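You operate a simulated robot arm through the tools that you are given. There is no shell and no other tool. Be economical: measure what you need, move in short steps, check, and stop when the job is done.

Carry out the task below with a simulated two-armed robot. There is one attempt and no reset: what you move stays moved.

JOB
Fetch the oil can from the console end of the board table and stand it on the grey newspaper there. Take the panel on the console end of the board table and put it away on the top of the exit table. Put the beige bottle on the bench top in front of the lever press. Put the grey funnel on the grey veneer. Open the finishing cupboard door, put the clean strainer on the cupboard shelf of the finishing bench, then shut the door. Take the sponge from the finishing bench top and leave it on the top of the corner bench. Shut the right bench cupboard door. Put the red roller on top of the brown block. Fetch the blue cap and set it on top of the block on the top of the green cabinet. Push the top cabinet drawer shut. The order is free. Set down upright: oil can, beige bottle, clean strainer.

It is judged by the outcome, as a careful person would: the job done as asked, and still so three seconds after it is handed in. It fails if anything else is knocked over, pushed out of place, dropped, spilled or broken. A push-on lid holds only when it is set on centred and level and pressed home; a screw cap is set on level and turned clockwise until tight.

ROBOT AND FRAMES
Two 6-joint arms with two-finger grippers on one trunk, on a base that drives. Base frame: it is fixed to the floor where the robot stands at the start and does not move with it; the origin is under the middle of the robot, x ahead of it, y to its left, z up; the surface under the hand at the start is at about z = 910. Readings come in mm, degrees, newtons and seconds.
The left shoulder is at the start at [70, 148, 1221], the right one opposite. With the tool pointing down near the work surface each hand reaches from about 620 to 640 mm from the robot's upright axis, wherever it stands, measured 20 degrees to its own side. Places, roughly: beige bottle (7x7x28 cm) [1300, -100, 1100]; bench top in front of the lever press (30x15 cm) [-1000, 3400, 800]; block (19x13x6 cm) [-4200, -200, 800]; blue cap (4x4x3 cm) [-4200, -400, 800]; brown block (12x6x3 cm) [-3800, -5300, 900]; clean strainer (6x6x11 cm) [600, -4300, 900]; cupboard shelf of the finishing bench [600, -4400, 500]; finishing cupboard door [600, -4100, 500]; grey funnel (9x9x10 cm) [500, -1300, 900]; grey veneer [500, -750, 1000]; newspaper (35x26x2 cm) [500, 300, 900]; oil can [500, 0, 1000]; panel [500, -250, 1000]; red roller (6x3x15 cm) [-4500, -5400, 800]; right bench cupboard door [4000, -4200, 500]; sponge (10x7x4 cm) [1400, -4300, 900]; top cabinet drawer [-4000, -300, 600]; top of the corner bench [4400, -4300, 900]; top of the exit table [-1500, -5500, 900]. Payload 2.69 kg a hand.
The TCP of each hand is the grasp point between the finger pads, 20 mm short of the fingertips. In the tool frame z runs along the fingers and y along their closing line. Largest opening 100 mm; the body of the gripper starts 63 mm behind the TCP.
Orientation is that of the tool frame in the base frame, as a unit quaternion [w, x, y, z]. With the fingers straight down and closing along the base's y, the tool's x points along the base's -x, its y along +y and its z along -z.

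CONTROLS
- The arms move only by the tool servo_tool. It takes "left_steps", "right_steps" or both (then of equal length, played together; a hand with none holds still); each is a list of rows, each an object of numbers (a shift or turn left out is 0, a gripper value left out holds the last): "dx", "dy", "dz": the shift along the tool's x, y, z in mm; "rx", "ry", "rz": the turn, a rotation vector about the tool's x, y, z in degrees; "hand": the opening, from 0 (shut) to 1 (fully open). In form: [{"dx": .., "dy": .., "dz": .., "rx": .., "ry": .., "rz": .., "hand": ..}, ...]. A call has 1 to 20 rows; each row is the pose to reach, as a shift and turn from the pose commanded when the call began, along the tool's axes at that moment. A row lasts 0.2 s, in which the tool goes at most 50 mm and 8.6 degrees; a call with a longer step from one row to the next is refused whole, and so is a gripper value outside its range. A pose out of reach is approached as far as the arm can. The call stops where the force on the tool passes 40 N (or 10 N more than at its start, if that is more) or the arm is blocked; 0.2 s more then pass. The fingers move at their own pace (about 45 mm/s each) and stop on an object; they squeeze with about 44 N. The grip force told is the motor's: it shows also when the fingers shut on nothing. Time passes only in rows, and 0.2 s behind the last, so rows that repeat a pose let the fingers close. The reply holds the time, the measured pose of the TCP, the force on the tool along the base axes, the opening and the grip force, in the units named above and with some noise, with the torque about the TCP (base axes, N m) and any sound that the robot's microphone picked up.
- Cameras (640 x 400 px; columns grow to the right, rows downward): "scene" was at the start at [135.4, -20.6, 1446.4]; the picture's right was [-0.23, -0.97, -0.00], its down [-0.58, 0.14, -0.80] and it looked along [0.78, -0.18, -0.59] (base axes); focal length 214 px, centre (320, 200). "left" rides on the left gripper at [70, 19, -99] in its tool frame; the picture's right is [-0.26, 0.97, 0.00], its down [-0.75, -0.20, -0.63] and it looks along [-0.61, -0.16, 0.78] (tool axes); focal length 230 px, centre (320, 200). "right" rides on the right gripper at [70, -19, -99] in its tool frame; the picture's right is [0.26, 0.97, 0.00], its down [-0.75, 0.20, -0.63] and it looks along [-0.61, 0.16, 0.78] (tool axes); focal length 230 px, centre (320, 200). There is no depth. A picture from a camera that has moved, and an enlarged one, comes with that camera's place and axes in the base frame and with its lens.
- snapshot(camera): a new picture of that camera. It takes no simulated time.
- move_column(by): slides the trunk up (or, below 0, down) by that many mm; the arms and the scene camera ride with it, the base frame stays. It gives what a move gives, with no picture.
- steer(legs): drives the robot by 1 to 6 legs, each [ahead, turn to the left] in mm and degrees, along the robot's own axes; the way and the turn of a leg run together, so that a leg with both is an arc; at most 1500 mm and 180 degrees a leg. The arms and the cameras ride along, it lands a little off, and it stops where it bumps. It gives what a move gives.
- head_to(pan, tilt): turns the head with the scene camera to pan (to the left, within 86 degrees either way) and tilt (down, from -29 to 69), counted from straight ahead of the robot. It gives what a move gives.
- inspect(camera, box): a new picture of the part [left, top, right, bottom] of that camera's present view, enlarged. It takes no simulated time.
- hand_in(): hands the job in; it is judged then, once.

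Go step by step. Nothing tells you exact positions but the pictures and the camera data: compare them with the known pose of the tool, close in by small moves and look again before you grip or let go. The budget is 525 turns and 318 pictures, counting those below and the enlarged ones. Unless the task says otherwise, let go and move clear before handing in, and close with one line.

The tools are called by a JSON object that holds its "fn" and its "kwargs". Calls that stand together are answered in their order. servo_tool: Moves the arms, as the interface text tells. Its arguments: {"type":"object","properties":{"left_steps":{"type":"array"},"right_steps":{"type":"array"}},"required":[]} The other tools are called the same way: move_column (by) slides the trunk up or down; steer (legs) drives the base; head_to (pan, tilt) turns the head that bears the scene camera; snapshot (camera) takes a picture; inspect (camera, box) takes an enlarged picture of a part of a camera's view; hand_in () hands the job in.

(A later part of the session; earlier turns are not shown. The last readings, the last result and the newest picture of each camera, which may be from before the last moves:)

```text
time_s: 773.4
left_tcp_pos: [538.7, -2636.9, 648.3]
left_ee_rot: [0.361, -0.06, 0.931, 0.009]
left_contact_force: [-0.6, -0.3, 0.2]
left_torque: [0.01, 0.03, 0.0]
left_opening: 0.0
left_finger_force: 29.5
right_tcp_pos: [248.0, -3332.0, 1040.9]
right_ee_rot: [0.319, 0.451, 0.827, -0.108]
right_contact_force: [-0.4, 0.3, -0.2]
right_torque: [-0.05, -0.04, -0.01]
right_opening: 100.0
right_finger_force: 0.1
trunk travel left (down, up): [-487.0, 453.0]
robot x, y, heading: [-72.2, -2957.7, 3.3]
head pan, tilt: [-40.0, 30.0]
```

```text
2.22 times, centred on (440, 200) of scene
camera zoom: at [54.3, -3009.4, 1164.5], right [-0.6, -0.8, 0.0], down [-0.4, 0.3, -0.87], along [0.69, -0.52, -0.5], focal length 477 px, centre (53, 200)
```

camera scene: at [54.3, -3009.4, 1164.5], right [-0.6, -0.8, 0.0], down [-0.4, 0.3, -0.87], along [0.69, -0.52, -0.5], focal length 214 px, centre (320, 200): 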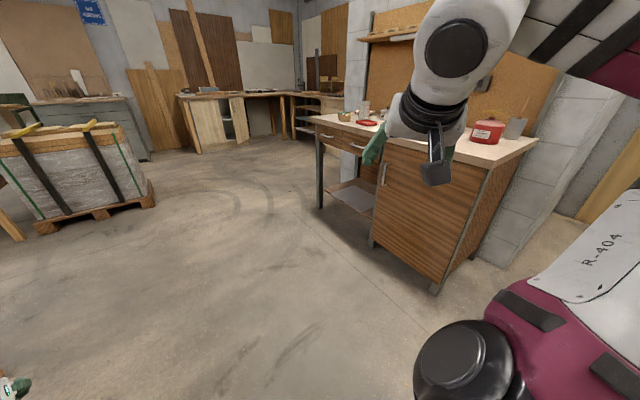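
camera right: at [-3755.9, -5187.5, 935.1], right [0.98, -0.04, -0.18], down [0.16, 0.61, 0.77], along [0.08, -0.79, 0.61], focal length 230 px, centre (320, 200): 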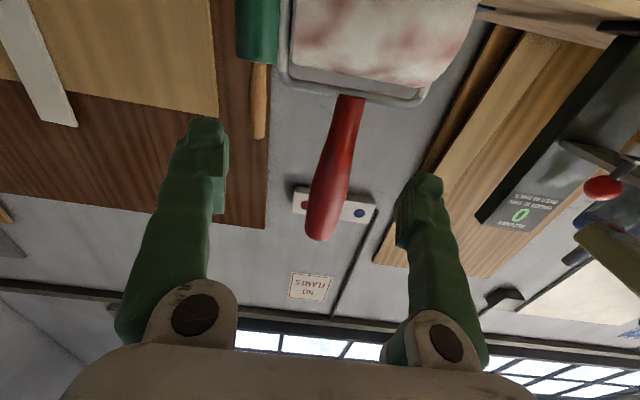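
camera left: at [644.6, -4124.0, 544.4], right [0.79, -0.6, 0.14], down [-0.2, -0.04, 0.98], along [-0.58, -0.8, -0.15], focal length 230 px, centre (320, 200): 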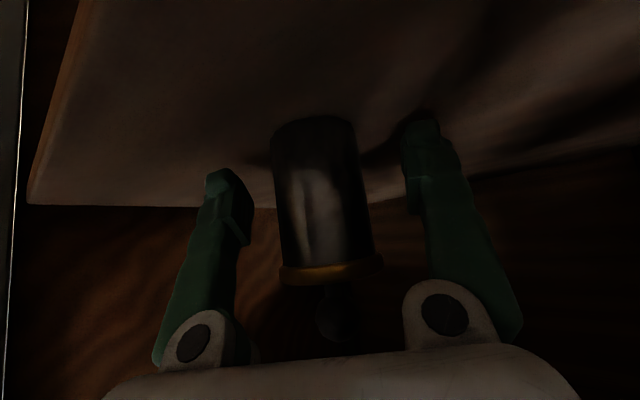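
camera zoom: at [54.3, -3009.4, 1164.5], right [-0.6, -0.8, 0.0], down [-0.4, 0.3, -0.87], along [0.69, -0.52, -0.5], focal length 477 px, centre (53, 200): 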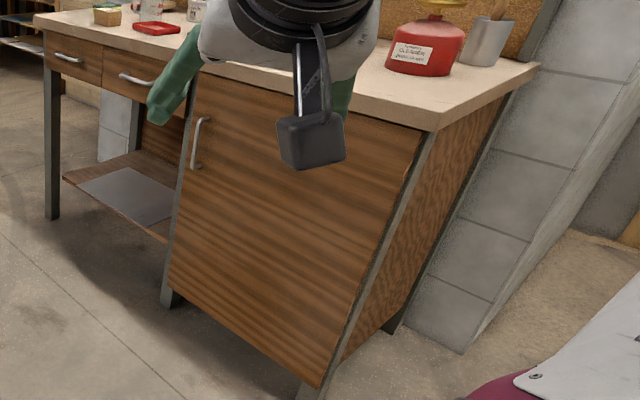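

The door looks shut. Next the sponge: I'll drive in front of the bench's left part.

{"fn": "steer", "kwargs": {"legs": [[1230, 0], [0, -93.5]]}}

{"fn": "move_column", "kwargs": {"by": 370}}

{"fn": "head_to", "kwargs": {"pan": 0, "tilt": 32}}

{"fn": "snapshot", "kwargs": {"camera": "scene"}}

```text
time_s: 783.7
left_tcp_pos: [1437.8, -3542.6, 647.3]
left_ee_rot: [0.25, 0.649, 0.669, -0.261]
left_contact_force: [0.5, 0.4, 0.2]
left_torque: [0.02, 0.0, 0.03]
left_opening: 0.0
left_finger_force: 29.4
right_tcp_pos: [776.2, -3184.2, 1040.6]
right_ee_rot: [0.134, 0.915, 0.221, -0.309]
right_contact_force: [0.1, -0.2, 0.1]
right_torque: [-0.04, -0.01, 0.0]
right_opening: 99.7
right_finger_force: 0.1
trunk travel left (down, up): [-487.0, 453.0]
robot x, y, heading: [1181.4, -2903.8, -92.6]
head pan, tilt: [-40.0, 30.0]
```

```text
time_s: 787.2
left_tcp_pos: [1438.2, -3543.3, 1018.8]
left_ee_rot: [0.249, 0.65, 0.669, -0.261]
left_contact_force: [1.1, -0.6, -0.7]
left_torque: [-0.02, 0.01, 0.01]
left_opening: 0.0
left_finger_force: 29.9
right_tcp_pos: [775.0, -3183.4, 1410.3]
right_ee_rot: [0.134, 0.915, 0.221, -0.309]
right_contact_force: [-0.3, 0.3, -0.1]
right_torque: [-0.01, -0.03, 0.01]
right_opening: 100.3
right_finger_force: 0.1
trunk travel left (down, up): [-857.0, 83.0]
robot x, y, heading: [1174.8, -2909.1, -92.3]
head pan, tilt: [-40.0, 30.0]
```

```text
time_s: 788.3
left_tcp_pos: [1438.1, -3542.4, 1017.5]
left_ee_rot: [0.25, 0.649, 0.669, -0.261]
left_contact_force: [0.4, -0.4, 0.7]
left_torque: [0.0, -0.02, 0.03]
left_opening: 0.0
left_finger_force: 29.5
right_tcp_pos: [775.9, -3184.8, 1411.4]
right_ee_rot: [0.134, 0.916, 0.22, -0.309]
right_contact_force: [0.5, 0.4, -0.1]
right_torque: [0.0, -0.01, 0.0]
right_opening: 100.1
right_finger_force: 0.0
trunk travel left (down, up): [-857.0, 83.0]
robot x, y, heading: [1177.2, -2905.0, -92.3]
head pan, tilt: [0.0, 32.0]
```

```text
77 pictures are left
camera scene: at [1173.8, -3047.2, 1531.4], right [-1.0, 0.04, 0.0], down [0.02, 0.53, -0.85], along [-0.04, -0.85, -0.53], focal length 214 px, centre (320, 200)
```

scene: 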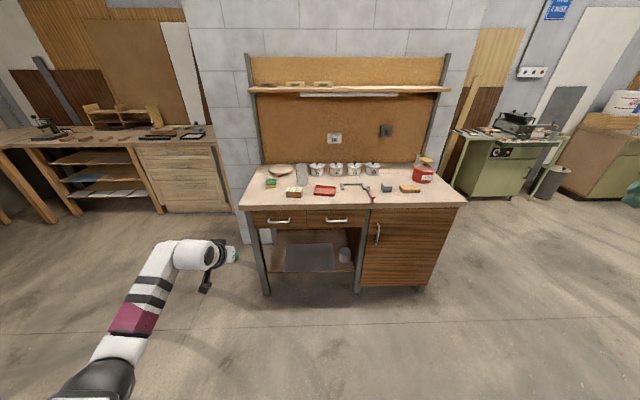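

{"fn": "inspect", "kwargs": {"camera": "scene", "box": [230, 150, 390, 250]}}

{"fn": "inspect", "kwargs": {"camera": "scene", "box": [340, 190, 480, 300]}}

```text
4.00 times, centred on (310, 200) of scene
camera zoom: at [1173.8, -3047.2, 1531.4], right [-1.0, 0.04, 0.0], down [0.02, 0.53, -0.85], along [-0.04, -0.85, -0.53], focal length 858 px, centre (360, 200)
```

zoom: 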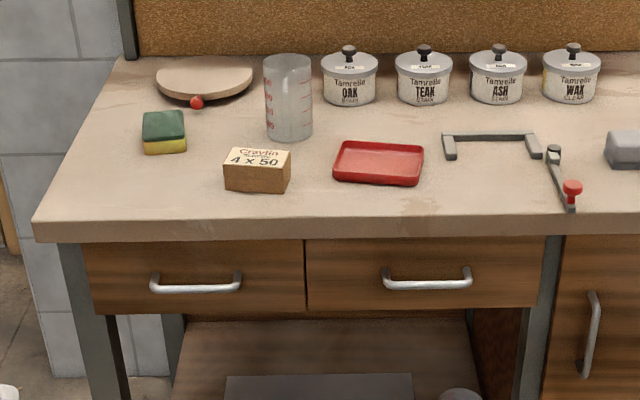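

```text
3.64 times, centred on (410, 245) of scene
camera zoom: at [1173.8, -3047.2, 1531.4], right [-1.0, 0.04, 0.0], down [0.02, 0.53, -0.85], along [-0.04, -0.85, -0.53], focal length 780 px, centre (-7, 36)
```

zoom: 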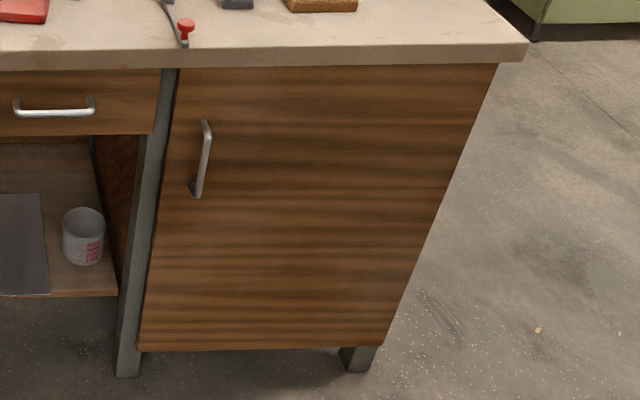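

The door is shut. The sponge is at about [1432,-4299] with its 7 cm side along x. I'll drive in, open the hand and line up.

{"fn": "servo_tool", "kwargs": {"left_steps": [{"hand": 1}, {"hand": 1}, {"hand": 1}, {"hand": 1}, {"hand": 1}, {"hand": 1}]}}

{"fn": "steer", "kwargs": {"legs": [[0, 2], [600, 0]]}}

{"fn": "move_column", "kwargs": {"by": -60}}

{"fn": "snapshot", "kwargs": {"camera": "left"}}

{"fn": "inspect", "kwargs": {"camera": "scene", "box": [180, 130, 420, 280]}}

```text
time_s: 789.7
left_tcp_pos: [1437.4, -3543.1, 1017.8]
left_ee_rot: [0.25, 0.649, 0.669, -0.262]
left_contact_force: [0.2, 0.1, -0.4]
left_torque: [-0.01, 0.01, 0.0]
left_opening: 100.1
left_finger_force: 0.1
right_tcp_pos: [776.0, -3184.8, 1411.4]
right_ee_rot: [0.134, 0.915, 0.221, -0.31]
right_contact_force: [0.1, 0.6, -0.2]
right_torque: [-0.02, -0.01, -0.04]
right_opening: 100.1
right_finger_force: 0.0
trunk travel left (down, up): [-857.0, 83.0]
robot x, y, heading: [1181.0, -2906.3, -92.5]
head pan, tilt: [0.0, 32.0]
```

```text
time_s: 793.5
left_tcp_pos: [1461.3, -4135.6, 1018.2]
left_ee_rot: [0.255, 0.635, 0.682, -0.257]
left_contact_force: [0.8, 0.2, 0.8]
left_torque: [0.04, 0.01, -0.02]
left_opening: 99.8
left_finger_force: 0.1
right_tcp_pos: [785.6, -3803.3, 1411.7]
right_ee_rot: [0.141, 0.91, 0.239, -0.307]
right_contact_force: [0.7, 0.8, -0.5]
right_torque: [-0.03, 0.0, 0.02]
right_opening: 100.1
right_finger_force: 0.1
trunk travel left (down, up): [-857.0, 83.0]
robot x, y, heading: [1175.9, -3510.5, -90.0]
head pan, tilt: [0.0, 32.0]
```

```text
time_s: 794.5
left_tcp_pos: [1461.1, -4136.1, 957.3]
left_ee_rot: [0.255, 0.635, 0.683, -0.256]
left_contact_force: [-0.5, -0.5, -0.3]
left_torque: [-0.02, -0.02, -0.02]
left_opening: 99.9
left_finger_force: 0.1
right_tcp_pos: [786.3, -3805.7, 1350.6]
right_ee_rot: [0.14, 0.91, 0.24, -0.307]
right_contact_force: [0.3, -0.4, 0.5]
right_torque: [0.01, -0.02, 0.01]
right_opening: 99.8
right_finger_force: 0.2
trunk travel left (down, up): [-797.0, 143.0]
robot x, y, heading: [1177.4, -3510.2, -89.9]
head pan, tilt: [0.0, 32.0]
```

```text
74 pictures are left
camera left: at [1474.0, -4018.4, 983.9], right [0.98, -0.13, 0.15], down [-0.17, -0.14, 0.98], along [-0.11, -0.98, -0.16], focal length 230 px, centre (320, 200)
```

left: 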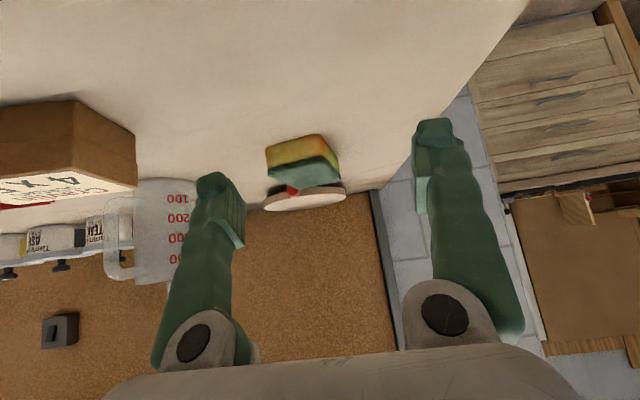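

```text
2.67 times, centred on (300, 205) of scene
camera zoom: at [1177.5, -3651.7, 1471.3], right [-1.0, 0.0, 0.0], down [0.0, 0.53, -0.85], along [0.0, -0.85, -0.53], focal length 572 px, centre (373, 187)
```

zoom: 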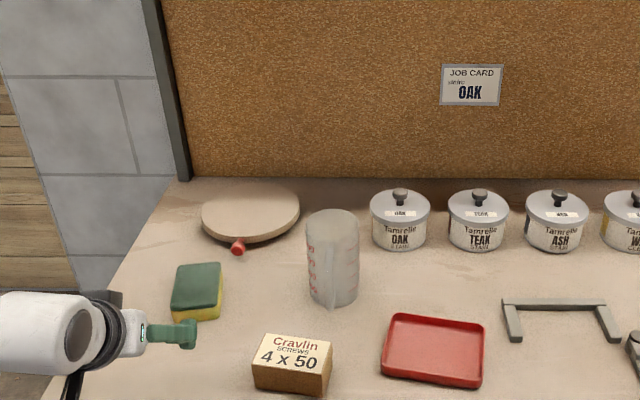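

I'll turn right 2°, lower 58 mm, and advance 110 mm.

{"fn": "steer", "kwargs": {"legs": [[0, -2]]}}

{"fn": "move_column", "kwargs": {"by": -58}}

{"fn": "steer", "kwargs": {"legs": [[110, 0]]}}

{"fn": "snapshot", "kwargs": {"camera": "left"}}

```text
time_s: 795.3
left_tcp_pos: [1442.3, -4145.6, 956.9]
left_ee_rot: [0.249, 0.647, 0.672, -0.26]
left_contact_force: [-0.6, 0.8, -0.3]
left_torque: [0.01, 0.0, 0.04]
left_opening: 99.9
left_finger_force: 0.1
right_tcp_pos: [778.1, -3791.5, 1352.6]
right_ee_rot: [0.135, 0.914, 0.225, -0.309]
right_contact_force: [0.3, 0.4, 0.7]
right_torque: [-0.01, 0.05, -0.04]
right_opening: 100.3
right_finger_force: 0.1
trunk travel left (down, up): [-797.0, 143.0]
robot x, y, heading: [1177.9, -3513.1, -91.9]
head pan, tilt: [0.0, 32.0]
```

```text
time_s: 796.3
left_tcp_pos: [1438.9, -4145.1, 900.3]
left_ee_rot: [0.251, 0.647, 0.671, -0.26]
left_contact_force: [-0.2, -0.1, 5.5]
left_torque: [0.05, -0.27, 0.06]
left_opening: 100.0
left_finger_force: 0.1
right_tcp_pos: [774.5, -3791.2, 1292.9]
right_ee_rot: [0.135, 0.914, 0.225, -0.308]
right_contact_force: [0.2, 0.2, 0.0]
right_torque: [0.03, 0.01, 0.05]
right_opening: 100.2
right_finger_force: 0.1
trunk travel left (down, up): [-739.0, 201.0]
robot x, y, heading: [1177.0, -3511.9, -92.0]
head pan, tilt: [0.0, 32.0]
```

```text
time_s: 797.5
left_tcp_pos: [1434.4, -4256.4, 901.5]
left_ee_rot: [0.251, 0.647, 0.67, -0.262]
left_contact_force: [-1.8, -2.2, 8.3]
left_torque: [-0.04, -0.37, -0.17]
left_opening: 98.4
left_finger_force: 0.1
right_tcp_pos: [769.2, -3902.5, 1292.8]
right_ee_rot: [0.135, 0.915, 0.223, -0.309]
right_contact_force: [0.5, -0.7, -0.3]
right_torque: [0.01, -0.01, 0.02]
right_opening: 99.8
right_finger_force: 0.1
trunk travel left (down, up): [-739.0, 201.0]
robot x, y, heading: [1173.5, -3621.8, -92.2]
head pan, tilt: [0.0, 32.0]
```

```text
72 pictures are left
camera left: at [1451.5, -4140.0, 926.9], right [0.97, -0.17, 0.15], down [-0.17, -0.13, 0.98], along [-0.14, -0.98, -0.16], focal length 230 px, centre (320, 200)
```

left: 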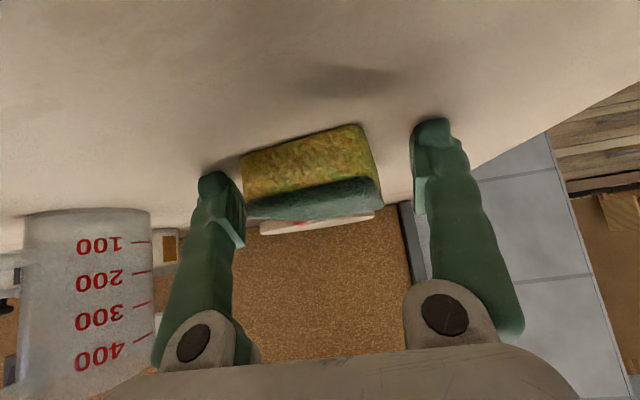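

The fingertips graze the bench. I'll raise 5 mm, nudge right, and advance 25 mm.

{"fn": "move_column", "kwargs": {"by": 6}}

{"fn": "steer", "kwargs": {"legs": [[0, -0.8], [26, 0]]}}

{"fn": "servo_tool", "kwargs": {"left_steps": [{"dx": 0}, {"dx": 0}]}}

{"fn": "snapshot", "kwargs": {"camera": "left"}}

```text
time_s: 798.0
left_tcp_pos: [1434.2, -4258.1, 906.2]
left_ee_rot: [0.251, 0.647, 0.671, -0.262]
left_contact_force: [0.0, 0.0, -0.4]
left_torque: [0.01, 0.02, 0.01]
left_opening: 100.0
left_finger_force: 0.0
right_tcp_pos: [771.5, -3903.6, 1300.5]
right_ee_rot: [0.135, 0.915, 0.223, -0.309]
right_contact_force: [-0.6, 0.0, -0.5]
right_torque: [0.03, 0.02, 0.02]
right_opening: 100.2
right_finger_force: 0.0
trunk travel left (down, up): [-745.0, 195.0]
robot x, y, heading: [1171.7, -3624.1, -92.1]
head pan, tilt: [0.0, 32.0]
```

```text
time_s: 799.2
left_tcp_pos: [1424.9, -4284.1, 909.6]
left_ee_rot: [0.25, 0.651, 0.666, -0.265]
left_contact_force: [-0.4, 0.1, 0.5]
left_torque: [0.01, 0.02, 0.0]
left_opening: 100.1
left_finger_force: 0.1
right_tcp_pos: [766.0, -3917.5, 1300.2]
right_ee_rot: [0.135, 0.916, 0.216, -0.31]
right_contact_force: [0.2, 0.3, -0.4]
right_torque: [-0.04, 0.01, 0.05]
right_opening: 100.2
right_finger_force: 0.0
trunk travel left (down, up): [-745.0, 195.0]
robot x, y, heading: [1171.0, -3650.1, -93.0]
head pan, tilt: [0.0, 32.0]
```

```text
time_s: 799.8
left_tcp_pos: [1424.0, -4285.3, 907.6]
left_ee_rot: [0.249, 0.652, 0.666, -0.264]
left_contact_force: [-0.8, 0.1, 0.6]
left_torque: [-0.02, 0.0, 0.01]
left_opening: 100.1
left_finger_force: 0.0
right_tcp_pos: [765.8, -3920.5, 1298.5]
right_ee_rot: [0.133, 0.916, 0.217, -0.31]
right_contact_force: [-1.1, 0.8, -0.2]
right_torque: [-0.05, -0.01, 0.06]
right_opening: 99.6
right_finger_force: 0.0
trunk travel left (down, up): [-745.0, 195.0]
robot x, y, heading: [1172.7, -3646.4, -92.9]
head pan, tilt: [0.0, 32.0]
```

```text
71 pictures are left
camera left: at [1443.2, -4169.0, 933.0], right [0.97, -0.18, 0.15], down [-0.17, -0.13, 0.98], along [-0.16, -0.98, -0.16], focal length 230 px, centre (320, 200)
```

left: 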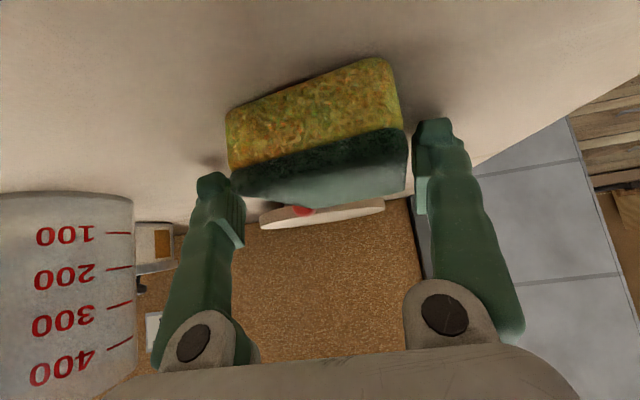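

The sponge is between the fingers. Closing.

{"fn": "servo_tool", "kwargs": {"left_steps": [{"hand": 0}, {"hand": 0}, {"hand": 0}, {"hand": 0}, {"hand": 0}]}}

{"fn": "snapshot", "kwargs": {"camera": "left"}}

```text
time_s: 801.0
left_tcp_pos: [1424.4, -4286.6, 906.6]
left_ee_rot: [0.248, 0.652, 0.666, -0.264]
left_contact_force: [0.0, 0.0, 0.6]
left_torque: [0.07, -0.05, -0.01]
left_opening: 61.8
left_finger_force: 44.1
right_tcp_pos: [766.2, -3922.6, 1300.5]
right_ee_rot: [0.133, 0.916, 0.217, -0.311]
right_contact_force: [0.3, 0.2, -0.5]
right_torque: [0.01, -0.01, -0.04]
right_opening: 100.0
right_finger_force: 0.2
trunk travel left (down, up): [-745.0, 195.0]
robot x, y, heading: [1171.0, -3648.4, -93.2]
head pan, tilt: [0.0, 32.0]
```

```text
70 pictures are left
camera left: at [1443.3, -4170.1, 932.4], right [0.97, -0.18, 0.15], down [-0.17, -0.13, 0.98], along [-0.16, -0.97, -0.16], focal length 230 px, centre (320, 200)
```

left: 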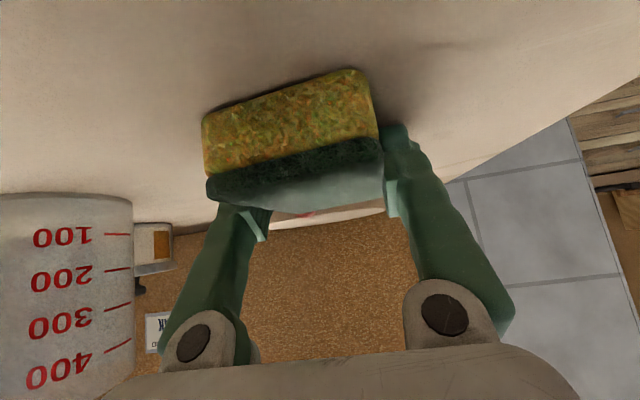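

Gripped. Lifting and checking.

{"fn": "move_column", "kwargs": {"by": 110}}

{"fn": "steer", "kwargs": {"legs": [[-600, 0]]}}

{"fn": "snapshot", "kwargs": {"camera": "left"}}

{"fn": "snapshot", "kwargs": {"camera": "scene"}}

```text
time_s: 802.4
left_tcp_pos: [1424.9, -4287.8, 1016.2]
left_ee_rot: [0.248, 0.652, 0.666, -0.263]
left_contact_force: [-0.3, -0.6, -0.4]
left_torque: [0.02, -0.02, 0.01]
left_opening: 61.3
left_finger_force: 44.3
right_tcp_pos: [766.0, -3923.0, 1408.0]
right_ee_rot: [0.133, 0.916, 0.217, -0.309]
right_contact_force: [-0.1, -1.0, 0.3]
right_torque: [-0.03, 0.0, -0.04]
right_opening: 100.1
right_finger_force: 0.0
trunk travel left (down, up): [-855.0, 85.0]
robot x, y, heading: [1172.8, -3652.4, -93.0]
head pan, tilt: [0.0, 32.0]
```

```text
time_s: 805.8
left_tcp_pos: [1456.3, -3684.6, 1015.3]
left_ee_rot: [0.247, 0.653, 0.666, -0.263]
left_contact_force: [0.4, -0.1, 0.2]
left_torque: [-0.02, 0.03, -0.02]
left_opening: 61.1
left_finger_force: 43.3
right_tcp_pos: [798.1, -3319.9, 1408.1]
right_ee_rot: [0.131, 0.917, 0.216, -0.31]
right_contact_force: [0.3, -0.3, 0.3]
right_torque: [0.02, 0.0, -0.01]
right_opening: 100.1
right_finger_force: 0.0
trunk travel left (down, up): [-855.0, 85.0]
robot x, y, heading: [1204.0, -3043.7, -93.1]
head pan, tilt: [0.0, 32.0]
```

```text
69 pictures are left
camera left: at [1475.1, -3567.4, 1041.5], right [0.97, -0.18, 0.15], down [-0.17, -0.13, 0.98], along [-0.16, -0.97, -0.16], focal length 230 px, centre (320, 200)
```

left: 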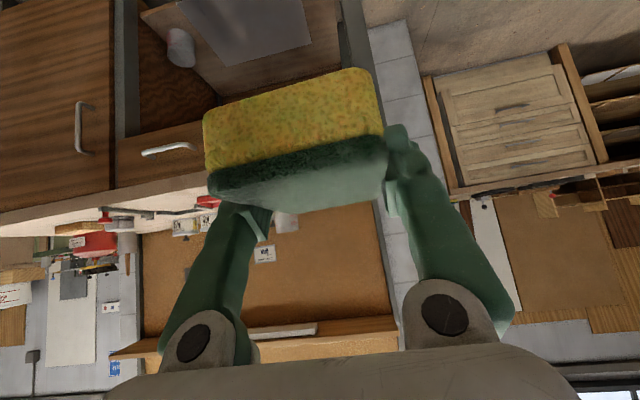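

```text
68 pictures are left
camera scene: at [1197.0, -3186.9, 1529.1], right [-1.0, 0.05, 0.0], down [0.03, 0.53, -0.85], along [-0.05, -0.85, -0.53], focal length 214 px, centre (320, 200)
```

scene: 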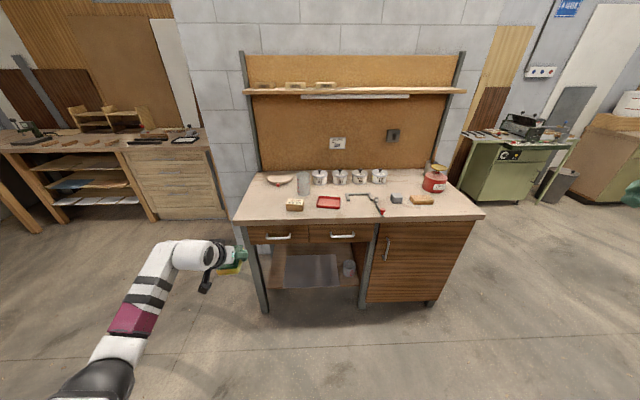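

The sponge is held, and the door is visibly shut. Now I'll drive east to the corner bench.

{"fn": "steer", "kwargs": {"legs": [[0, 78.5], [950, 0], [850, 0]]}}

{"fn": "head_to", "kwargs": {"pan": 0, "tilt": 28}}

{"fn": "snapshot", "kwargs": {"camera": "scene"}}

```text
time_s: 818.3
left_tcp_pos: [3631.5, -3342.4, 1016.4]
left_ee_rot: [0.36, 0.077, 0.929, -0.044]
left_contact_force: [0.0, 0.0, -0.2]
left_torque: [0.0, 0.02, -0.06]
left_opening: 61.0
left_finger_force: 43.8
right_tcp_pos: [3148.4, -3920.5, 1409.0]
right_ee_rot: [0.301, 0.568, 0.751, -0.154]
right_contact_force: [-0.4, -0.2, -0.2]
right_torque: [0.01, -0.04, 0.02]
right_opening: 99.9
right_finger_force: 0.1
trunk travel left (down, up): [-855.0, 85.0]
robot x, y, heading: [2957.1, -3471.8, -13.7]
head pan, tilt: [0.0, 32.0]
```

```text
time_s: 818.9
left_tcp_pos: [3631.0, -3341.6, 1016.6]
left_ee_rot: [0.359, 0.078, 0.929, -0.045]
left_contact_force: [0.6, 0.3, -0.9]
left_torque: [0.02, -0.01, -0.01]
left_opening: 61.5
left_finger_force: 43.7
right_tcp_pos: [3149.7, -3921.0, 1409.5]
right_ee_rot: [0.299, 0.568, 0.751, -0.154]
right_contact_force: [-0.1, -0.2, 0.0]
right_torque: [0.04, 0.03, 0.02]
right_opening: 100.0
right_finger_force: 0.1
trunk travel left (down, up): [-855.0, 85.0]
robot x, y, heading: [2957.8, -3472.6, -13.6]
head pan, tilt: [0.0, 28.0]
```

```text
67 pictures are left
camera scene: at [3094.4, -3505.1, 1535.7], right [-0.24, -0.97, 0.0], down [-0.46, 0.11, -0.88], along [0.86, -0.21, -0.47], focal length 214 px, centre (320, 200)
```

scene: 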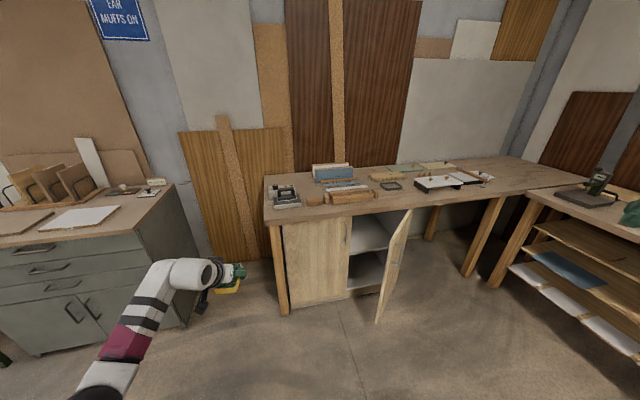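

{"fn": "inspect", "kwargs": {"camera": "scene", "box": [250, 140, 550, 330]}}

```text
2.11 times, centred on (400, 235) of scene
camera zoom: at [3094.4, -3505.1, 1535.7], right [-0.24, -0.97, 0.0], down [-0.46, 0.11, -0.88], along [0.86, -0.21, -0.47], focal length 452 px, centre (152, 126)
```

zoom: 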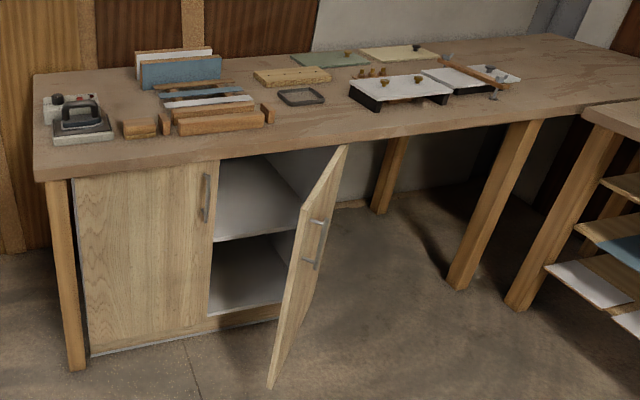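

The bench has a free strip near its front at about y=-4330. The right cupboard door below is ajar, hinged at y≈-4320. I'll position the robot at about [3504,-4607], heading 0.

{"fn": "steer", "kwargs": {"legs": [[0, -51], [1150, 0], [0, 65]]}}

{"fn": "head_to", "kwargs": {"pan": 15, "tilt": 35}}

{"fn": "snapshot", "kwargs": {"camera": "scene"}}

{"fn": "snapshot", "kwargs": {"camera": "left"}}

```text
time_s: 830.0
left_tcp_pos: [4100.3, -4231.0, 1016.1]
left_ee_rot: [0.362, -0.043, 0.931, 0.003]
left_contact_force: [0.4, 0.7, 1.3]
left_torque: [-0.01, -0.02, -0.01]
left_opening: 61.5
left_finger_force: 44.3
right_tcp_pos: [3782.9, -4912.1, 1408.9]
right_ee_rot: [0.317, 0.466, 0.818, -0.114]
right_contact_force: [0.3, 0.5, -1.1]
right_torque: [0.02, -0.02, 0.01]
right_opening: 99.9
right_finger_force: 0.1
trunk travel left (down, up): [-855.0, 85.0]
robot x, y, heading: [3483.4, -4527.6, 1.0]
head pan, tilt: [0.0, 28.0]
```

```text
time_s: 830.8
left_tcp_pos: [4100.6, -4231.6, 1016.7]
left_ee_rot: [0.362, -0.042, 0.931, 0.001]
left_contact_force: [-0.2, 1.0, -0.2]
left_torque: [-0.02, -0.02, 0.0]
left_opening: 61.2
left_finger_force: 43.8
right_tcp_pos: [3783.4, -4913.0, 1408.5]
right_ee_rot: [0.317, 0.466, 0.818, -0.113]
right_contact_force: [0.0, -0.1, -0.1]
right_torque: [0.02, -0.03, -0.02]
right_opening: 99.9
right_finger_force: 0.1
trunk travel left (down, up): [-855.0, 85.0]
robot x, y, heading: [3481.7, -4524.7, 1.1]
head pan, tilt: [15.0, 35.0]
```

```text
65 pictures are left
camera scene: at [3616.8, -4502.0, 1524.7], right [0.27, -0.96, 0.0], down [-0.55, -0.16, -0.82], along [0.79, 0.23, -0.57], focal length 214 px, centre (320, 200)
```

scene: 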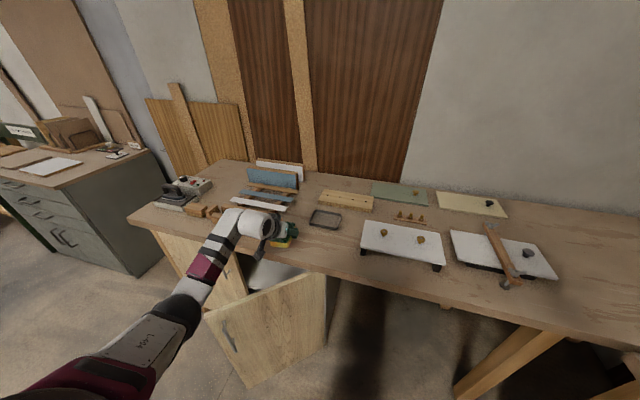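

```text
64 pictures are left
camera left: at [3982.1, -4221.9, 1042.2], right [0.11, 0.98, 0.15], down [0.14, -0.16, 0.98], along [0.98, -0.09, -0.16], focal length 230 px, centre (320, 200)
```

left: 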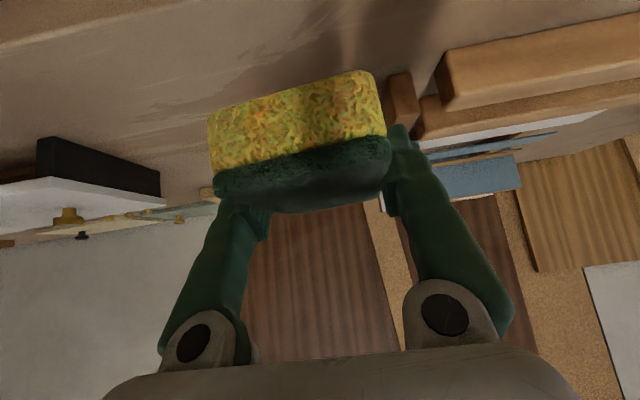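

Triangulated: bench top z≈871, front edge x≈4105, free area y -4160 to -4490. I'll swing right 7°, advance 50 mm and lower.

{"fn": "steer", "kwargs": {"legs": [[0, -7], [50, 0]]}}

{"fn": "move_column", "kwargs": {"by": -85}}

{"fn": "snapshot", "kwargs": {"camera": "left"}}

{"fn": "inspect", "kwargs": {"camera": "scene", "box": [180, 150, 420, 330]}}

```text
time_s: 832.3
left_tcp_pos: [4173.3, -4310.5, 1022.4]
left_ee_rot: [0.367, 0.014, 0.93, -0.02]
left_contact_force: [-0.3, 0.3, -0.1]
left_torque: [-0.02, 0.02, 0.0]
left_opening: 61.3
left_finger_force: 43.7
right_tcp_pos: [3772.1, -4946.2, 1413.2]
right_ee_rot: [0.315, 0.515, 0.787, -0.131]
right_contact_force: [-0.3, 0.0, 0.2]
right_torque: [0.01, 0.0, 0.0]
right_opening: 100.0
right_finger_force: 0.1
trunk travel left (down, up): [-855.0, 85.0]
robot x, y, heading: [3529.1, -4535.1, -6.0]
head pan, tilt: [15.0, 35.0]
```

```text
time_s: 833.5
left_tcp_pos: [4178.5, -4311.7, 932.6]
left_ee_rot: [0.364, 0.014, 0.931, -0.02]
left_contact_force: [0.8, -0.4, 0.1]
left_torque: [-0.01, 0.02, 0.0]
left_opening: 61.3
left_finger_force: 43.9
right_tcp_pos: [3779.2, -4948.1, 1326.2]
right_ee_rot: [0.312, 0.514, 0.788, -0.132]
right_contact_force: [0.9, 0.4, 0.3]
right_torque: [-0.01, 0.01, 0.02]
right_opening: 100.0
right_finger_force: 0.0
trunk travel left (down, up): [-770.0, 170.0]
robot x, y, heading: [3531.2, -4529.8, -5.8]
head pan, tilt: [15.0, 35.0]
```

```text
63 pictures are left
camera left: at [4061.2, -4288.6, 958.8], right [0.23, 0.96, 0.15], down [0.12, -0.18, 0.98], along [0.97, -0.21, -0.15], focal length 230 px, centre (320, 200)
```

left: 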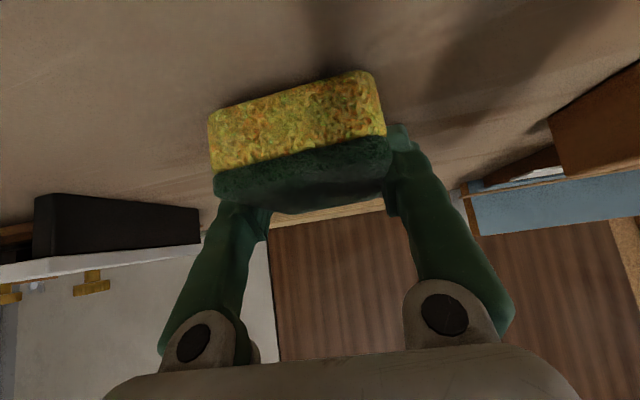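

```text
2.22 times, centred on (300, 240) of scene
camera zoom: at [3668.0, -4523.5, 1439.7], right [0.16, -0.99, 0.0], down [-0.57, -0.09, -0.82], along [0.81, 0.13, -0.57], focal length 477 px, centre (364, 111)
```

zoom: 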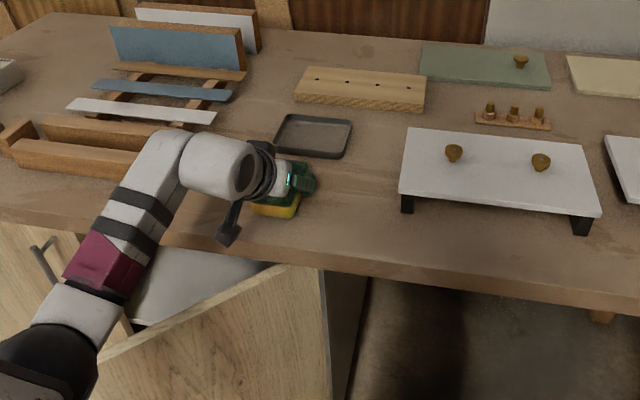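

The spot is clear. Lowering in steps.

{"fn": "move_column", "kwargs": {"by": -20}}

{"fn": "move_column", "kwargs": {"by": -8}}

{"fn": "move_column", "kwargs": {"by": -5}}

```text
time_s: 834.2
left_tcp_pos: [4178.7, -4312.4, 924.0]
left_ee_rot: [0.377, 0.016, 0.926, -0.019]
left_contact_force: [-8.5, -1.7, 13.5]
left_torque: [0.27, 0.74, 0.21]
left_opening: 61.5
left_finger_force: 43.7
right_tcp_pos: [3774.8, -4951.3, 1305.9]
right_ee_rot: [0.314, 0.515, 0.787, -0.132]
right_contact_force: [-0.7, 0.5, -0.2]
right_torque: [0.02, -0.03, -0.02]
right_opening: 99.8
right_finger_force: 0.1
trunk travel left (down, up): [-750.0, 190.0]
robot x, y, heading: [3531.0, -4534.9, -5.9]
head pan, tilt: [15.0, 35.0]
stopped: the force on the tool passed its limit at 42 N (the readings are from after the stop); the commanded pose is now the measured one
```

```text
time_s: 834.7
left_tcp_pos: [4180.7, -4314.7, 924.5]
left_ee_rot: [0.386, 0.019, 0.922, -0.019]
left_contact_force: [-13.4, -1.8, 16.5]
left_torque: [0.19, 0.87, 0.16]
left_opening: 61.4
left_finger_force: 44.2
right_tcp_pos: [3774.9, -4951.8, 1297.9]
right_ee_rot: [0.313, 0.515, 0.788, -0.131]
right_contact_force: [0.1, -0.3, -0.7]
right_torque: [0.05, 0.01, 0.0]
right_opening: 100.1
right_finger_force: 0.1
trunk travel left (down, up): [-742.0, 198.0]
robot x, y, heading: [3528.9, -4528.8, -5.7]
head pan, tilt: [15.0, 35.0]
stopped: the force on the tool passed its limit at 41 N (the readings are from after the stop); the commanded pose is now the measured one
```

```text
time_s: 835.3
left_tcp_pos: [4182.6, -4314.3, 923.5]
left_ee_rot: [0.391, 0.02, 0.92, -0.018]
left_contact_force: [1.2, 5.9, 35.8]
left_torque: [0.16, 0.77, 0.0]
left_opening: 61.8
left_finger_force: 44.2
right_tcp_pos: [3771.5, -4951.1, 1294.7]
right_ee_rot: [0.314, 0.515, 0.787, -0.129]
right_contact_force: [0.1, 0.3, 0.1]
right_torque: [0.0, -0.02, -0.03]
right_opening: 100.1
right_finger_force: 0.0
trunk travel left (down, up): [-737.0, 203.0]
robot x, y, heading: [3529.5, -4532.6, -5.7]
head pan, tilt: [15.0, 35.0]
```

It's down (bench at ≈900). I'll ease up, then release.

{"fn": "move_column", "kwargs": {"by": 15}}

{"fn": "servo_tool", "kwargs": {"left_steps": [{"hand": 0.68}, {"hand": 0.75}, {"hand": 0.9}, {"hand": 1}, {"hand": 1}]}}

{"fn": "snapshot", "kwargs": {"camera": "left"}}

```text
time_s: 835.9
left_tcp_pos: [4183.5, -4311.1, 925.6]
left_ee_rot: [0.378, 0.016, 0.926, -0.018]
left_contact_force: [-0.1, -0.9, 0.5]
left_torque: [0.01, -0.03, -0.02]
left_opening: 61.6
left_finger_force: 44.2
right_tcp_pos: [3780.2, -4949.9, 1307.4]
right_ee_rot: [0.311, 0.515, 0.788, -0.132]
right_contact_force: [0.0, -0.3, 0.1]
right_torque: [-0.02, -0.04, 0.04]
right_opening: 100.1
right_finger_force: 0.0
trunk travel left (down, up): [-752.0, 188.0]
robot x, y, heading: [3528.8, -4531.1, -5.9]
head pan, tilt: [15.0, 35.0]
```

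```text
time_s: 837.1
left_tcp_pos: [4184.5, -4311.3, 929.8]
left_ee_rot: [0.382, 0.019, 0.924, -0.018]
left_contact_force: [0.0, -0.2, 1.2]
left_torque: [0.01, 0.0, 0.0]
left_opening: 100.0
left_finger_force: 0.1
right_tcp_pos: [3780.0, -4950.7, 1307.6]
right_ee_rot: [0.311, 0.515, 0.787, -0.133]
right_contact_force: [0.0, 0.0, 0.1]
right_torque: [-0.02, 0.03, 0.01]
right_opening: 100.0
right_finger_force: 0.0
trunk travel left (down, up): [-752.0, 188.0]
robot x, y, heading: [3533.4, -4532.2, -5.8]
head pan, tilt: [15.0, 35.0]
```

```text
61 pictures are left
camera left: at [4067.4, -4288.9, 950.5], right [0.23, 0.96, 0.16], down [0.08, -0.18, 0.98], along [0.97, -0.21, -0.12], focal length 230 px, centre (320, 200)
```

left: 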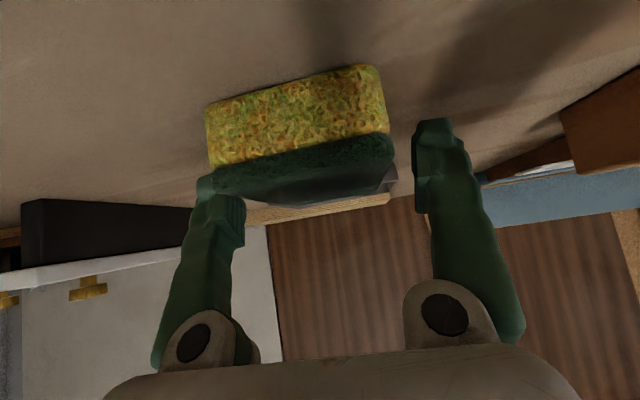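

{"fn": "move_column", "kwargs": {"by": 110}}

{"fn": "steer", "kwargs": {"legs": [[-250, 0]]}}

{"fn": "inspect", "kwargs": {"camera": "scene", "box": [200, 110, 440, 290]}}

```text
time_s: 838.5
left_tcp_pos: [4184.5, -4311.7, 1036.8]
left_ee_rot: [0.381, 0.019, 0.924, -0.019]
left_contact_force: [1.0, -0.2, 0.0]
left_torque: [-0.01, 0.04, -0.03]
left_opening: 99.9
left_finger_force: 0.1
right_tcp_pos: [3779.9, -4949.8, 1417.1]
right_ee_rot: [0.311, 0.515, 0.788, -0.132]
right_contact_force: [1.3, 0.3, -0.5]
right_torque: [-0.02, 0.03, -0.01]
right_opening: 100.1
right_finger_force: 0.1
trunk travel left (down, up): [-862.0, 78.0]
robot x, y, heading: [3530.8, -4532.4, -5.6]
head pan, tilt: [15.0, 35.0]
```

```text
time_s: 840.3
left_tcp_pos: [3940.3, -4287.2, 1036.8]
left_ee_rot: [0.38, 0.018, 0.925, -0.018]
left_contact_force: [0.3, -0.4, -0.2]
left_torque: [-0.01, 0.02, 0.01]
left_opening: 100.3
left_finger_force: 0.0
right_tcp_pos: [3536.4, -4925.3, 1416.3]
right_ee_rot: [0.31, 0.515, 0.788, -0.132]
right_contact_force: [0.1, -0.2, -0.1]
right_torque: [0.01, 0.0, -0.05]
right_opening: 99.6
right_finger_force: 0.0
trunk travel left (down, up): [-862.0, 78.0]
robot x, y, heading: [3285.2, -4508.7, -6.0]
head pan, tilt: [15.0, 35.0]
```

```text
2.22 times, centred on (320, 200) of scene
camera zoom: at [3425.3, -4498.7, 1531.3], right [0.16, -0.99, 0.0], down [-0.57, -0.09, -0.82], along [0.81, 0.13, -0.58], focal length 477 px, centre (320, 200)
```

zoom: 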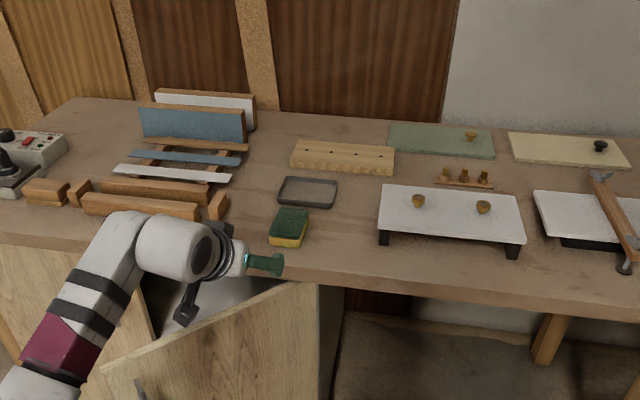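

The sponge is in place. Now I'll push the right bench cupboard door shut with the left fist at z≈560.

{"fn": "steer", "kwargs": {"legs": [[0, -25.6], [-230, 0], [0, 31.6]]}}

{"fn": "servo_tool", "kwargs": {"left_steps": [{"hand": 0}, {"hand": 0}, {"hand": 0}, {"hand": 0}, {"hand": 0}]}}

{"fn": "move_column", "kwargs": {"by": -470}}

{"fn": "snapshot", "kwargs": {"camera": "scene"}}

{"fn": "snapshot", "kwargs": {"camera": "left"}}

```text
time_s: 844.9
left_tcp_pos: [3710.0, -4100.6, 1039.5]
left_ee_rot: [0.382, -0.03, 0.924, 0.002]
left_contact_force: [-0.8, -0.1, 0.0]
left_torque: [-0.01, -0.02, -0.01]
left_opening: 100.1
left_finger_force: 0.1
right_tcp_pos: [3374.1, -4777.5, 1418.7]
right_ee_rot: [0.318, 0.473, 0.814, -0.115]
right_contact_force: [-0.2, 0.1, -0.5]
right_torque: [0.01, -0.01, -0.03]
right_opening: 100.0
right_finger_force: 0.0
trunk travel left (down, up): [-862.0, 78.0]
robot x, y, heading: [3083.3, -4382.2, 0.3]
head pan, tilt: [15.0, 35.0]
```

```text
time_s: 846.1
left_tcp_pos: [3710.3, -4099.9, 1040.0]
left_ee_rot: [0.382, -0.031, 0.924, 0.002]
left_contact_force: [0.4, 0.3, -0.2]
left_torque: [0.0, -0.02, 0.0]
left_opening: 0.0
left_finger_force: 5.7
right_tcp_pos: [3372.7, -4776.4, 1417.8]
right_ee_rot: [0.318, 0.473, 0.813, -0.116]
right_contact_force: [-0.2, 0.1, 0.3]
right_torque: [0.0, 0.03, 0.0]
right_opening: 99.8
right_finger_force: 0.1
trunk travel left (down, up): [-862.0, 78.0]
robot x, y, heading: [3082.5, -4385.2, -0.1]
head pan, tilt: [15.0, 35.0]
```

```text
refused: -470 is not a number from -400 to 400
```

```text
59 pictures are left
camera scene: at [3218.1, -4363.6, 1531.8], right [0.26, -0.97, 0.0], down [-0.55, -0.15, -0.82], along [0.79, 0.21, -0.57], focal length 214 px, centre (320, 200)
```

scene: 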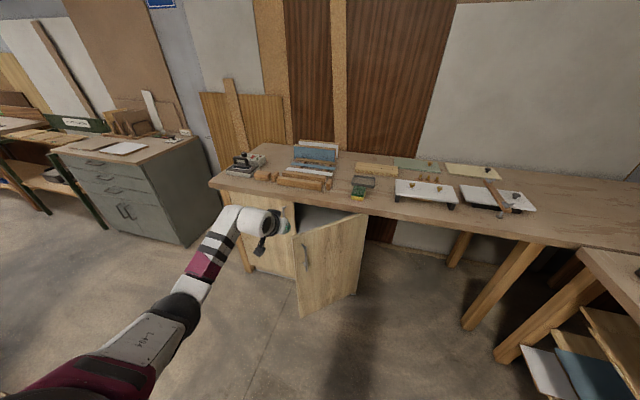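

```text
58 pictures are left
camera left: at [3591.2, -4089.1, 1060.6], right [0.13, 0.98, 0.16], down [0.1, -0.18, 0.98], along [0.99, -0.11, -0.12], focal length 230 px, centre (320, 200)
```

left: 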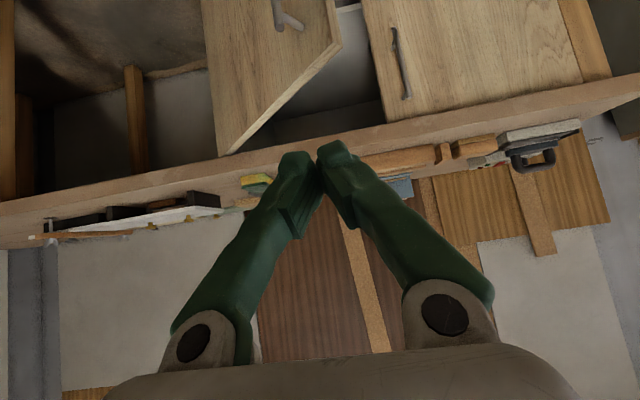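

{"fn": "move_column", "kwargs": {"by": -400}}

{"fn": "move_column", "kwargs": {"by": -100}}

{"fn": "snapshot", "kwargs": {"camera": "left"}}

```text
time_s: 849.9
left_tcp_pos: [3710.4, -4100.3, 639.4]
left_ee_rot: [0.382, -0.029, 0.924, 0.001]
left_contact_force: [0.2, 0.4, -0.7]
left_torque: [0.01, 0.04, -0.03]
left_opening: 0.0
left_finger_force: 29.5
right_tcp_pos: [3373.3, -4776.7, 1018.0]
right_ee_rot: [0.318, 0.473, 0.814, -0.116]
right_contact_force: [-0.1, 0.0, -0.4]
right_torque: [-0.01, 0.03, 0.01]
right_opening: 99.9
right_finger_force: 0.0
trunk travel left (down, up): [-462.0, 478.0]
robot x, y, heading: [3081.6, -4386.8, 0.2]
head pan, tilt: [15.0, 35.0]
```

```text
time_s: 851.2
left_tcp_pos: [3710.1, -4098.7, 539.0]
left_ee_rot: [0.382, -0.03, 0.924, 0.001]
left_contact_force: [-0.6, -0.3, 0.1]
left_torque: [-0.02, 0.02, -0.01]
left_opening: 0.0
left_finger_force: 29.9
right_tcp_pos: [3373.3, -4776.3, 917.0]
right_ee_rot: [0.318, 0.473, 0.813, -0.116]
right_contact_force: [-0.1, 0.1, 0.3]
right_torque: [0.03, 0.01, 0.02]
right_opening: 99.9
right_finger_force: 0.1
trunk travel left (down, up): [-362.0, 578.0]
robot x, y, heading: [3085.0, -4388.4, -0.3]
head pan, tilt: [15.0, 35.0]
```

```text
57 pictures are left
camera left: at [3591.0, -4088.9, 560.6], right [0.13, 0.98, 0.16], down [0.1, -0.18, 0.98], along [0.99, -0.11, -0.12], focal length 230 px, centre (320, 200)
```

left: 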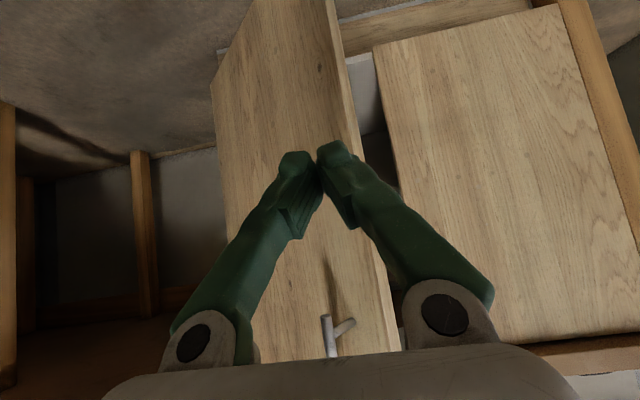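

Lined up well. Driving forward to push it shut.

{"fn": "steer", "kwargs": {"legs": [[290, 0]]}}

{"fn": "snapshot", "kwargs": {"camera": "left"}}

```text
time_s: 853.3
left_tcp_pos: [4009.0, -4099.5, 539.3]
left_ee_rot: [0.382, -0.029, 0.924, 0.002]
left_contact_force: [0.1, 0.0, -0.4]
left_torque: [-0.01, 0.02, 0.02]
left_opening: 0.0
left_finger_force: 29.9
right_tcp_pos: [3673.0, -4776.0, 918.2]
right_ee_rot: [0.318, 0.474, 0.813, -0.116]
right_contact_force: [1.4, 0.7, -0.2]
right_torque: [-0.01, 0.06, 0.02]
right_opening: 100.0
right_finger_force: 0.0
trunk travel left (down, up): [-362.0, 578.0]
robot x, y, heading: [3383.6, -4383.5, -0.0]
head pan, tilt: [15.0, 35.0]
```

```text
56 pictures are left
camera left: at [3890.3, -4088.5, 560.1], right [0.13, 0.98, 0.16], down [0.1, -0.18, 0.98], along [0.99, -0.11, -0.12], focal length 230 px, centre (320, 200)
```

left: 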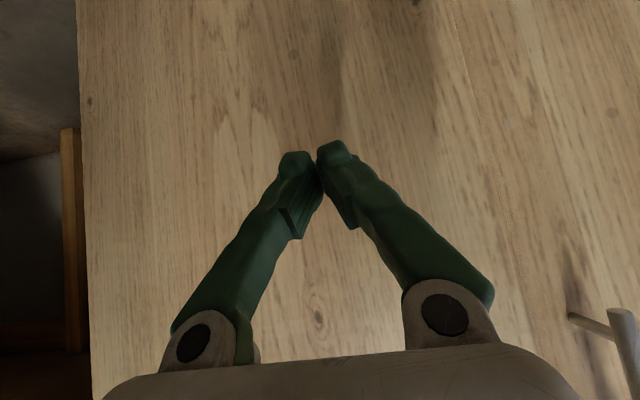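

{"fn": "steer", "kwargs": {"legs": [[50, 0]]}}

{"fn": "steer", "kwargs": {"legs": [[40, 0]]}}

{"fn": "snapshot", "kwargs": {"camera": "left"}}

{"fn": "snapshot", "kwargs": {"camera": "scene"}}

```text
time_s: 854.2
left_tcp_pos: [4060.6, -4099.7, 538.7]
left_ee_rot: [0.381, -0.029, 0.924, 0.001]
left_contact_force: [0.0, 0.3, -0.5]
left_torque: [0.0, -0.02, 0.0]
left_opening: 0.0
left_finger_force: 29.8
right_tcp_pos: [3722.8, -4775.8, 916.5]
right_ee_rot: [0.317, 0.473, 0.814, -0.116]
right_contact_force: [0.7, -0.5, -0.2]
right_torque: [0.02, 0.04, 0.0]
right_opening: 99.9
right_finger_force: 0.0
trunk travel left (down, up): [-362.0, 578.0]
robot x, y, heading: [3435.2, -4382.6, 0.2]
head pan, tilt: [15.0, 35.0]
```

```text
time_s: 855.2
left_tcp_pos: [4097.7, -4099.6, 539.7]
left_ee_rot: [0.379, -0.028, 0.925, -0.002]
left_contact_force: [-0.3, -0.4, 0.0]
left_torque: [-0.02, -0.01, 0.01]
left_opening: 0.2
left_finger_force: 29.3
right_tcp_pos: [3762.4, -4775.0, 917.1]
right_ee_rot: [0.317, 0.473, 0.814, -0.115]
right_contact_force: [-0.9, -0.5, 0.2]
right_torque: [-0.03, 0.0, 0.0]
right_opening: 100.1
right_finger_force: 0.2
trunk travel left (down, up): [-362.0, 578.0]
robot x, y, heading: [3475.5, -4382.6, 0.0]
head pan, tilt: [15.0, 35.0]
stopped in leg 1: the force on the tool passed its limit at 100 N (the readings are from after the stop); the commanded pose is now the measured one
```

```text
55 pictures are left
camera left: at [3978.1, -4088.8, 561.0], right [0.13, 0.98, 0.16], down [0.1, -0.17, 0.98], along [0.99, -0.11, -0.12], focal length 230 px, centre (320, 200)
```

left: 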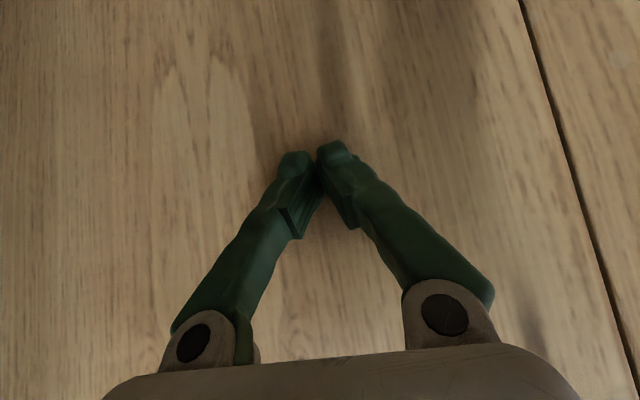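

```text
54 pictures are left
camera scene: at [3606.5, -4362.5, 1031.7], right [0.26, -0.97, 0.0], down [-0.55, -0.15, -0.82], along [0.79, 0.21, -0.57], focal length 214 px, centre (320, 200)
```

scene: 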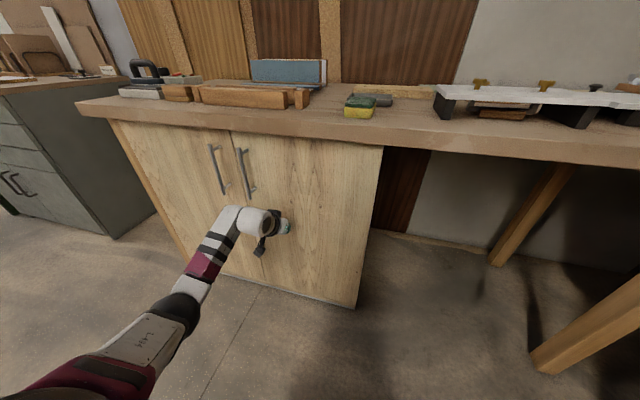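

The door is shut flush. I'll back off and take a last look at it and the finishing cupboard.

{"fn": "steer", "kwargs": {"legs": [[-500, 0]]}}

{"fn": "inspect", "kwargs": {"camera": "scene", "box": [200, 80, 420, 300]}}

{"fn": "steer", "kwargs": {"legs": [[-400, 0], [0, 120]]}}

```text
time_s: 858.1
left_tcp_pos: [3606.6, -4104.4, 539.1]
left_ee_rot: [0.379, -0.026, 0.925, -0.001]
left_contact_force: [-0.3, -0.1, -0.2]
left_torque: [-0.01, -0.01, 0.0]
left_opening: 0.1
left_finger_force: 29.7
right_tcp_pos: [3265.9, -4777.0, 917.7]
right_ee_rot: [0.317, 0.476, 0.812, -0.116]
right_contact_force: [0.1, 0.1, -0.5]
right_torque: [0.03, -0.01, -0.01]
right_opening: 100.0
right_finger_force: 0.2
trunk travel left (down, up): [-362.0, 578.0]
robot x, y, heading: [2974.5, -4384.0, -0.5]
head pan, tilt: [15.0, 35.0]
```

```text
1.82 times, centred on (310, 190) of scene
camera zoom: at [3114.0, -4362.6, 1031.8], right [0.25, -0.97, 0.0], down [-0.55, -0.14, -0.82], along [0.79, 0.21, -0.57], focal length 390 px, centre (338, 218)
```

zoom: 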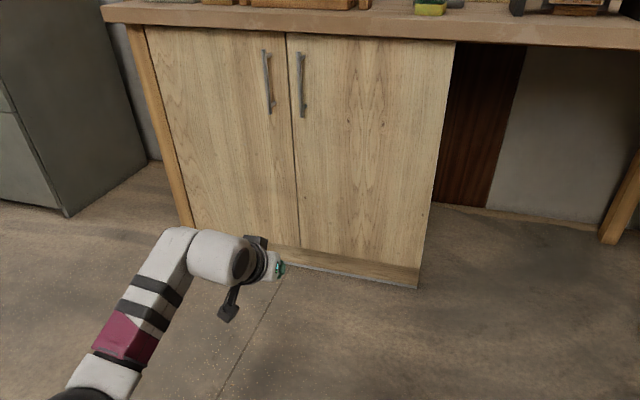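

```text
time_s: 865.6
left_tcp_pos: [2019.6, -3982.3, 538.5]
left_ee_rot: [-0.191, 0.815, -0.438, -0.327]
left_contact_force: [0.1, 0.3, -0.4]
left_torque: [-0.01, 0.0, -0.02]
left_opening: 0.0
left_finger_force: 29.4
right_tcp_pos: [2770.9, -3934.7, 918.1]
right_ee_rot: [0.26, -0.468, 0.817, 0.217]
right_contact_force: [0.3, -0.4, -0.3]
right_torque: [0.03, 0.0, -0.02]
right_opening: 99.8
right_finger_force: 0.0
trunk travel left (down, up): [-362.0, 578.0]
robot x, y, heading: [2578.0, -4383.5, 120.0]
head pan, tilt: [15.0, 35.0]
```

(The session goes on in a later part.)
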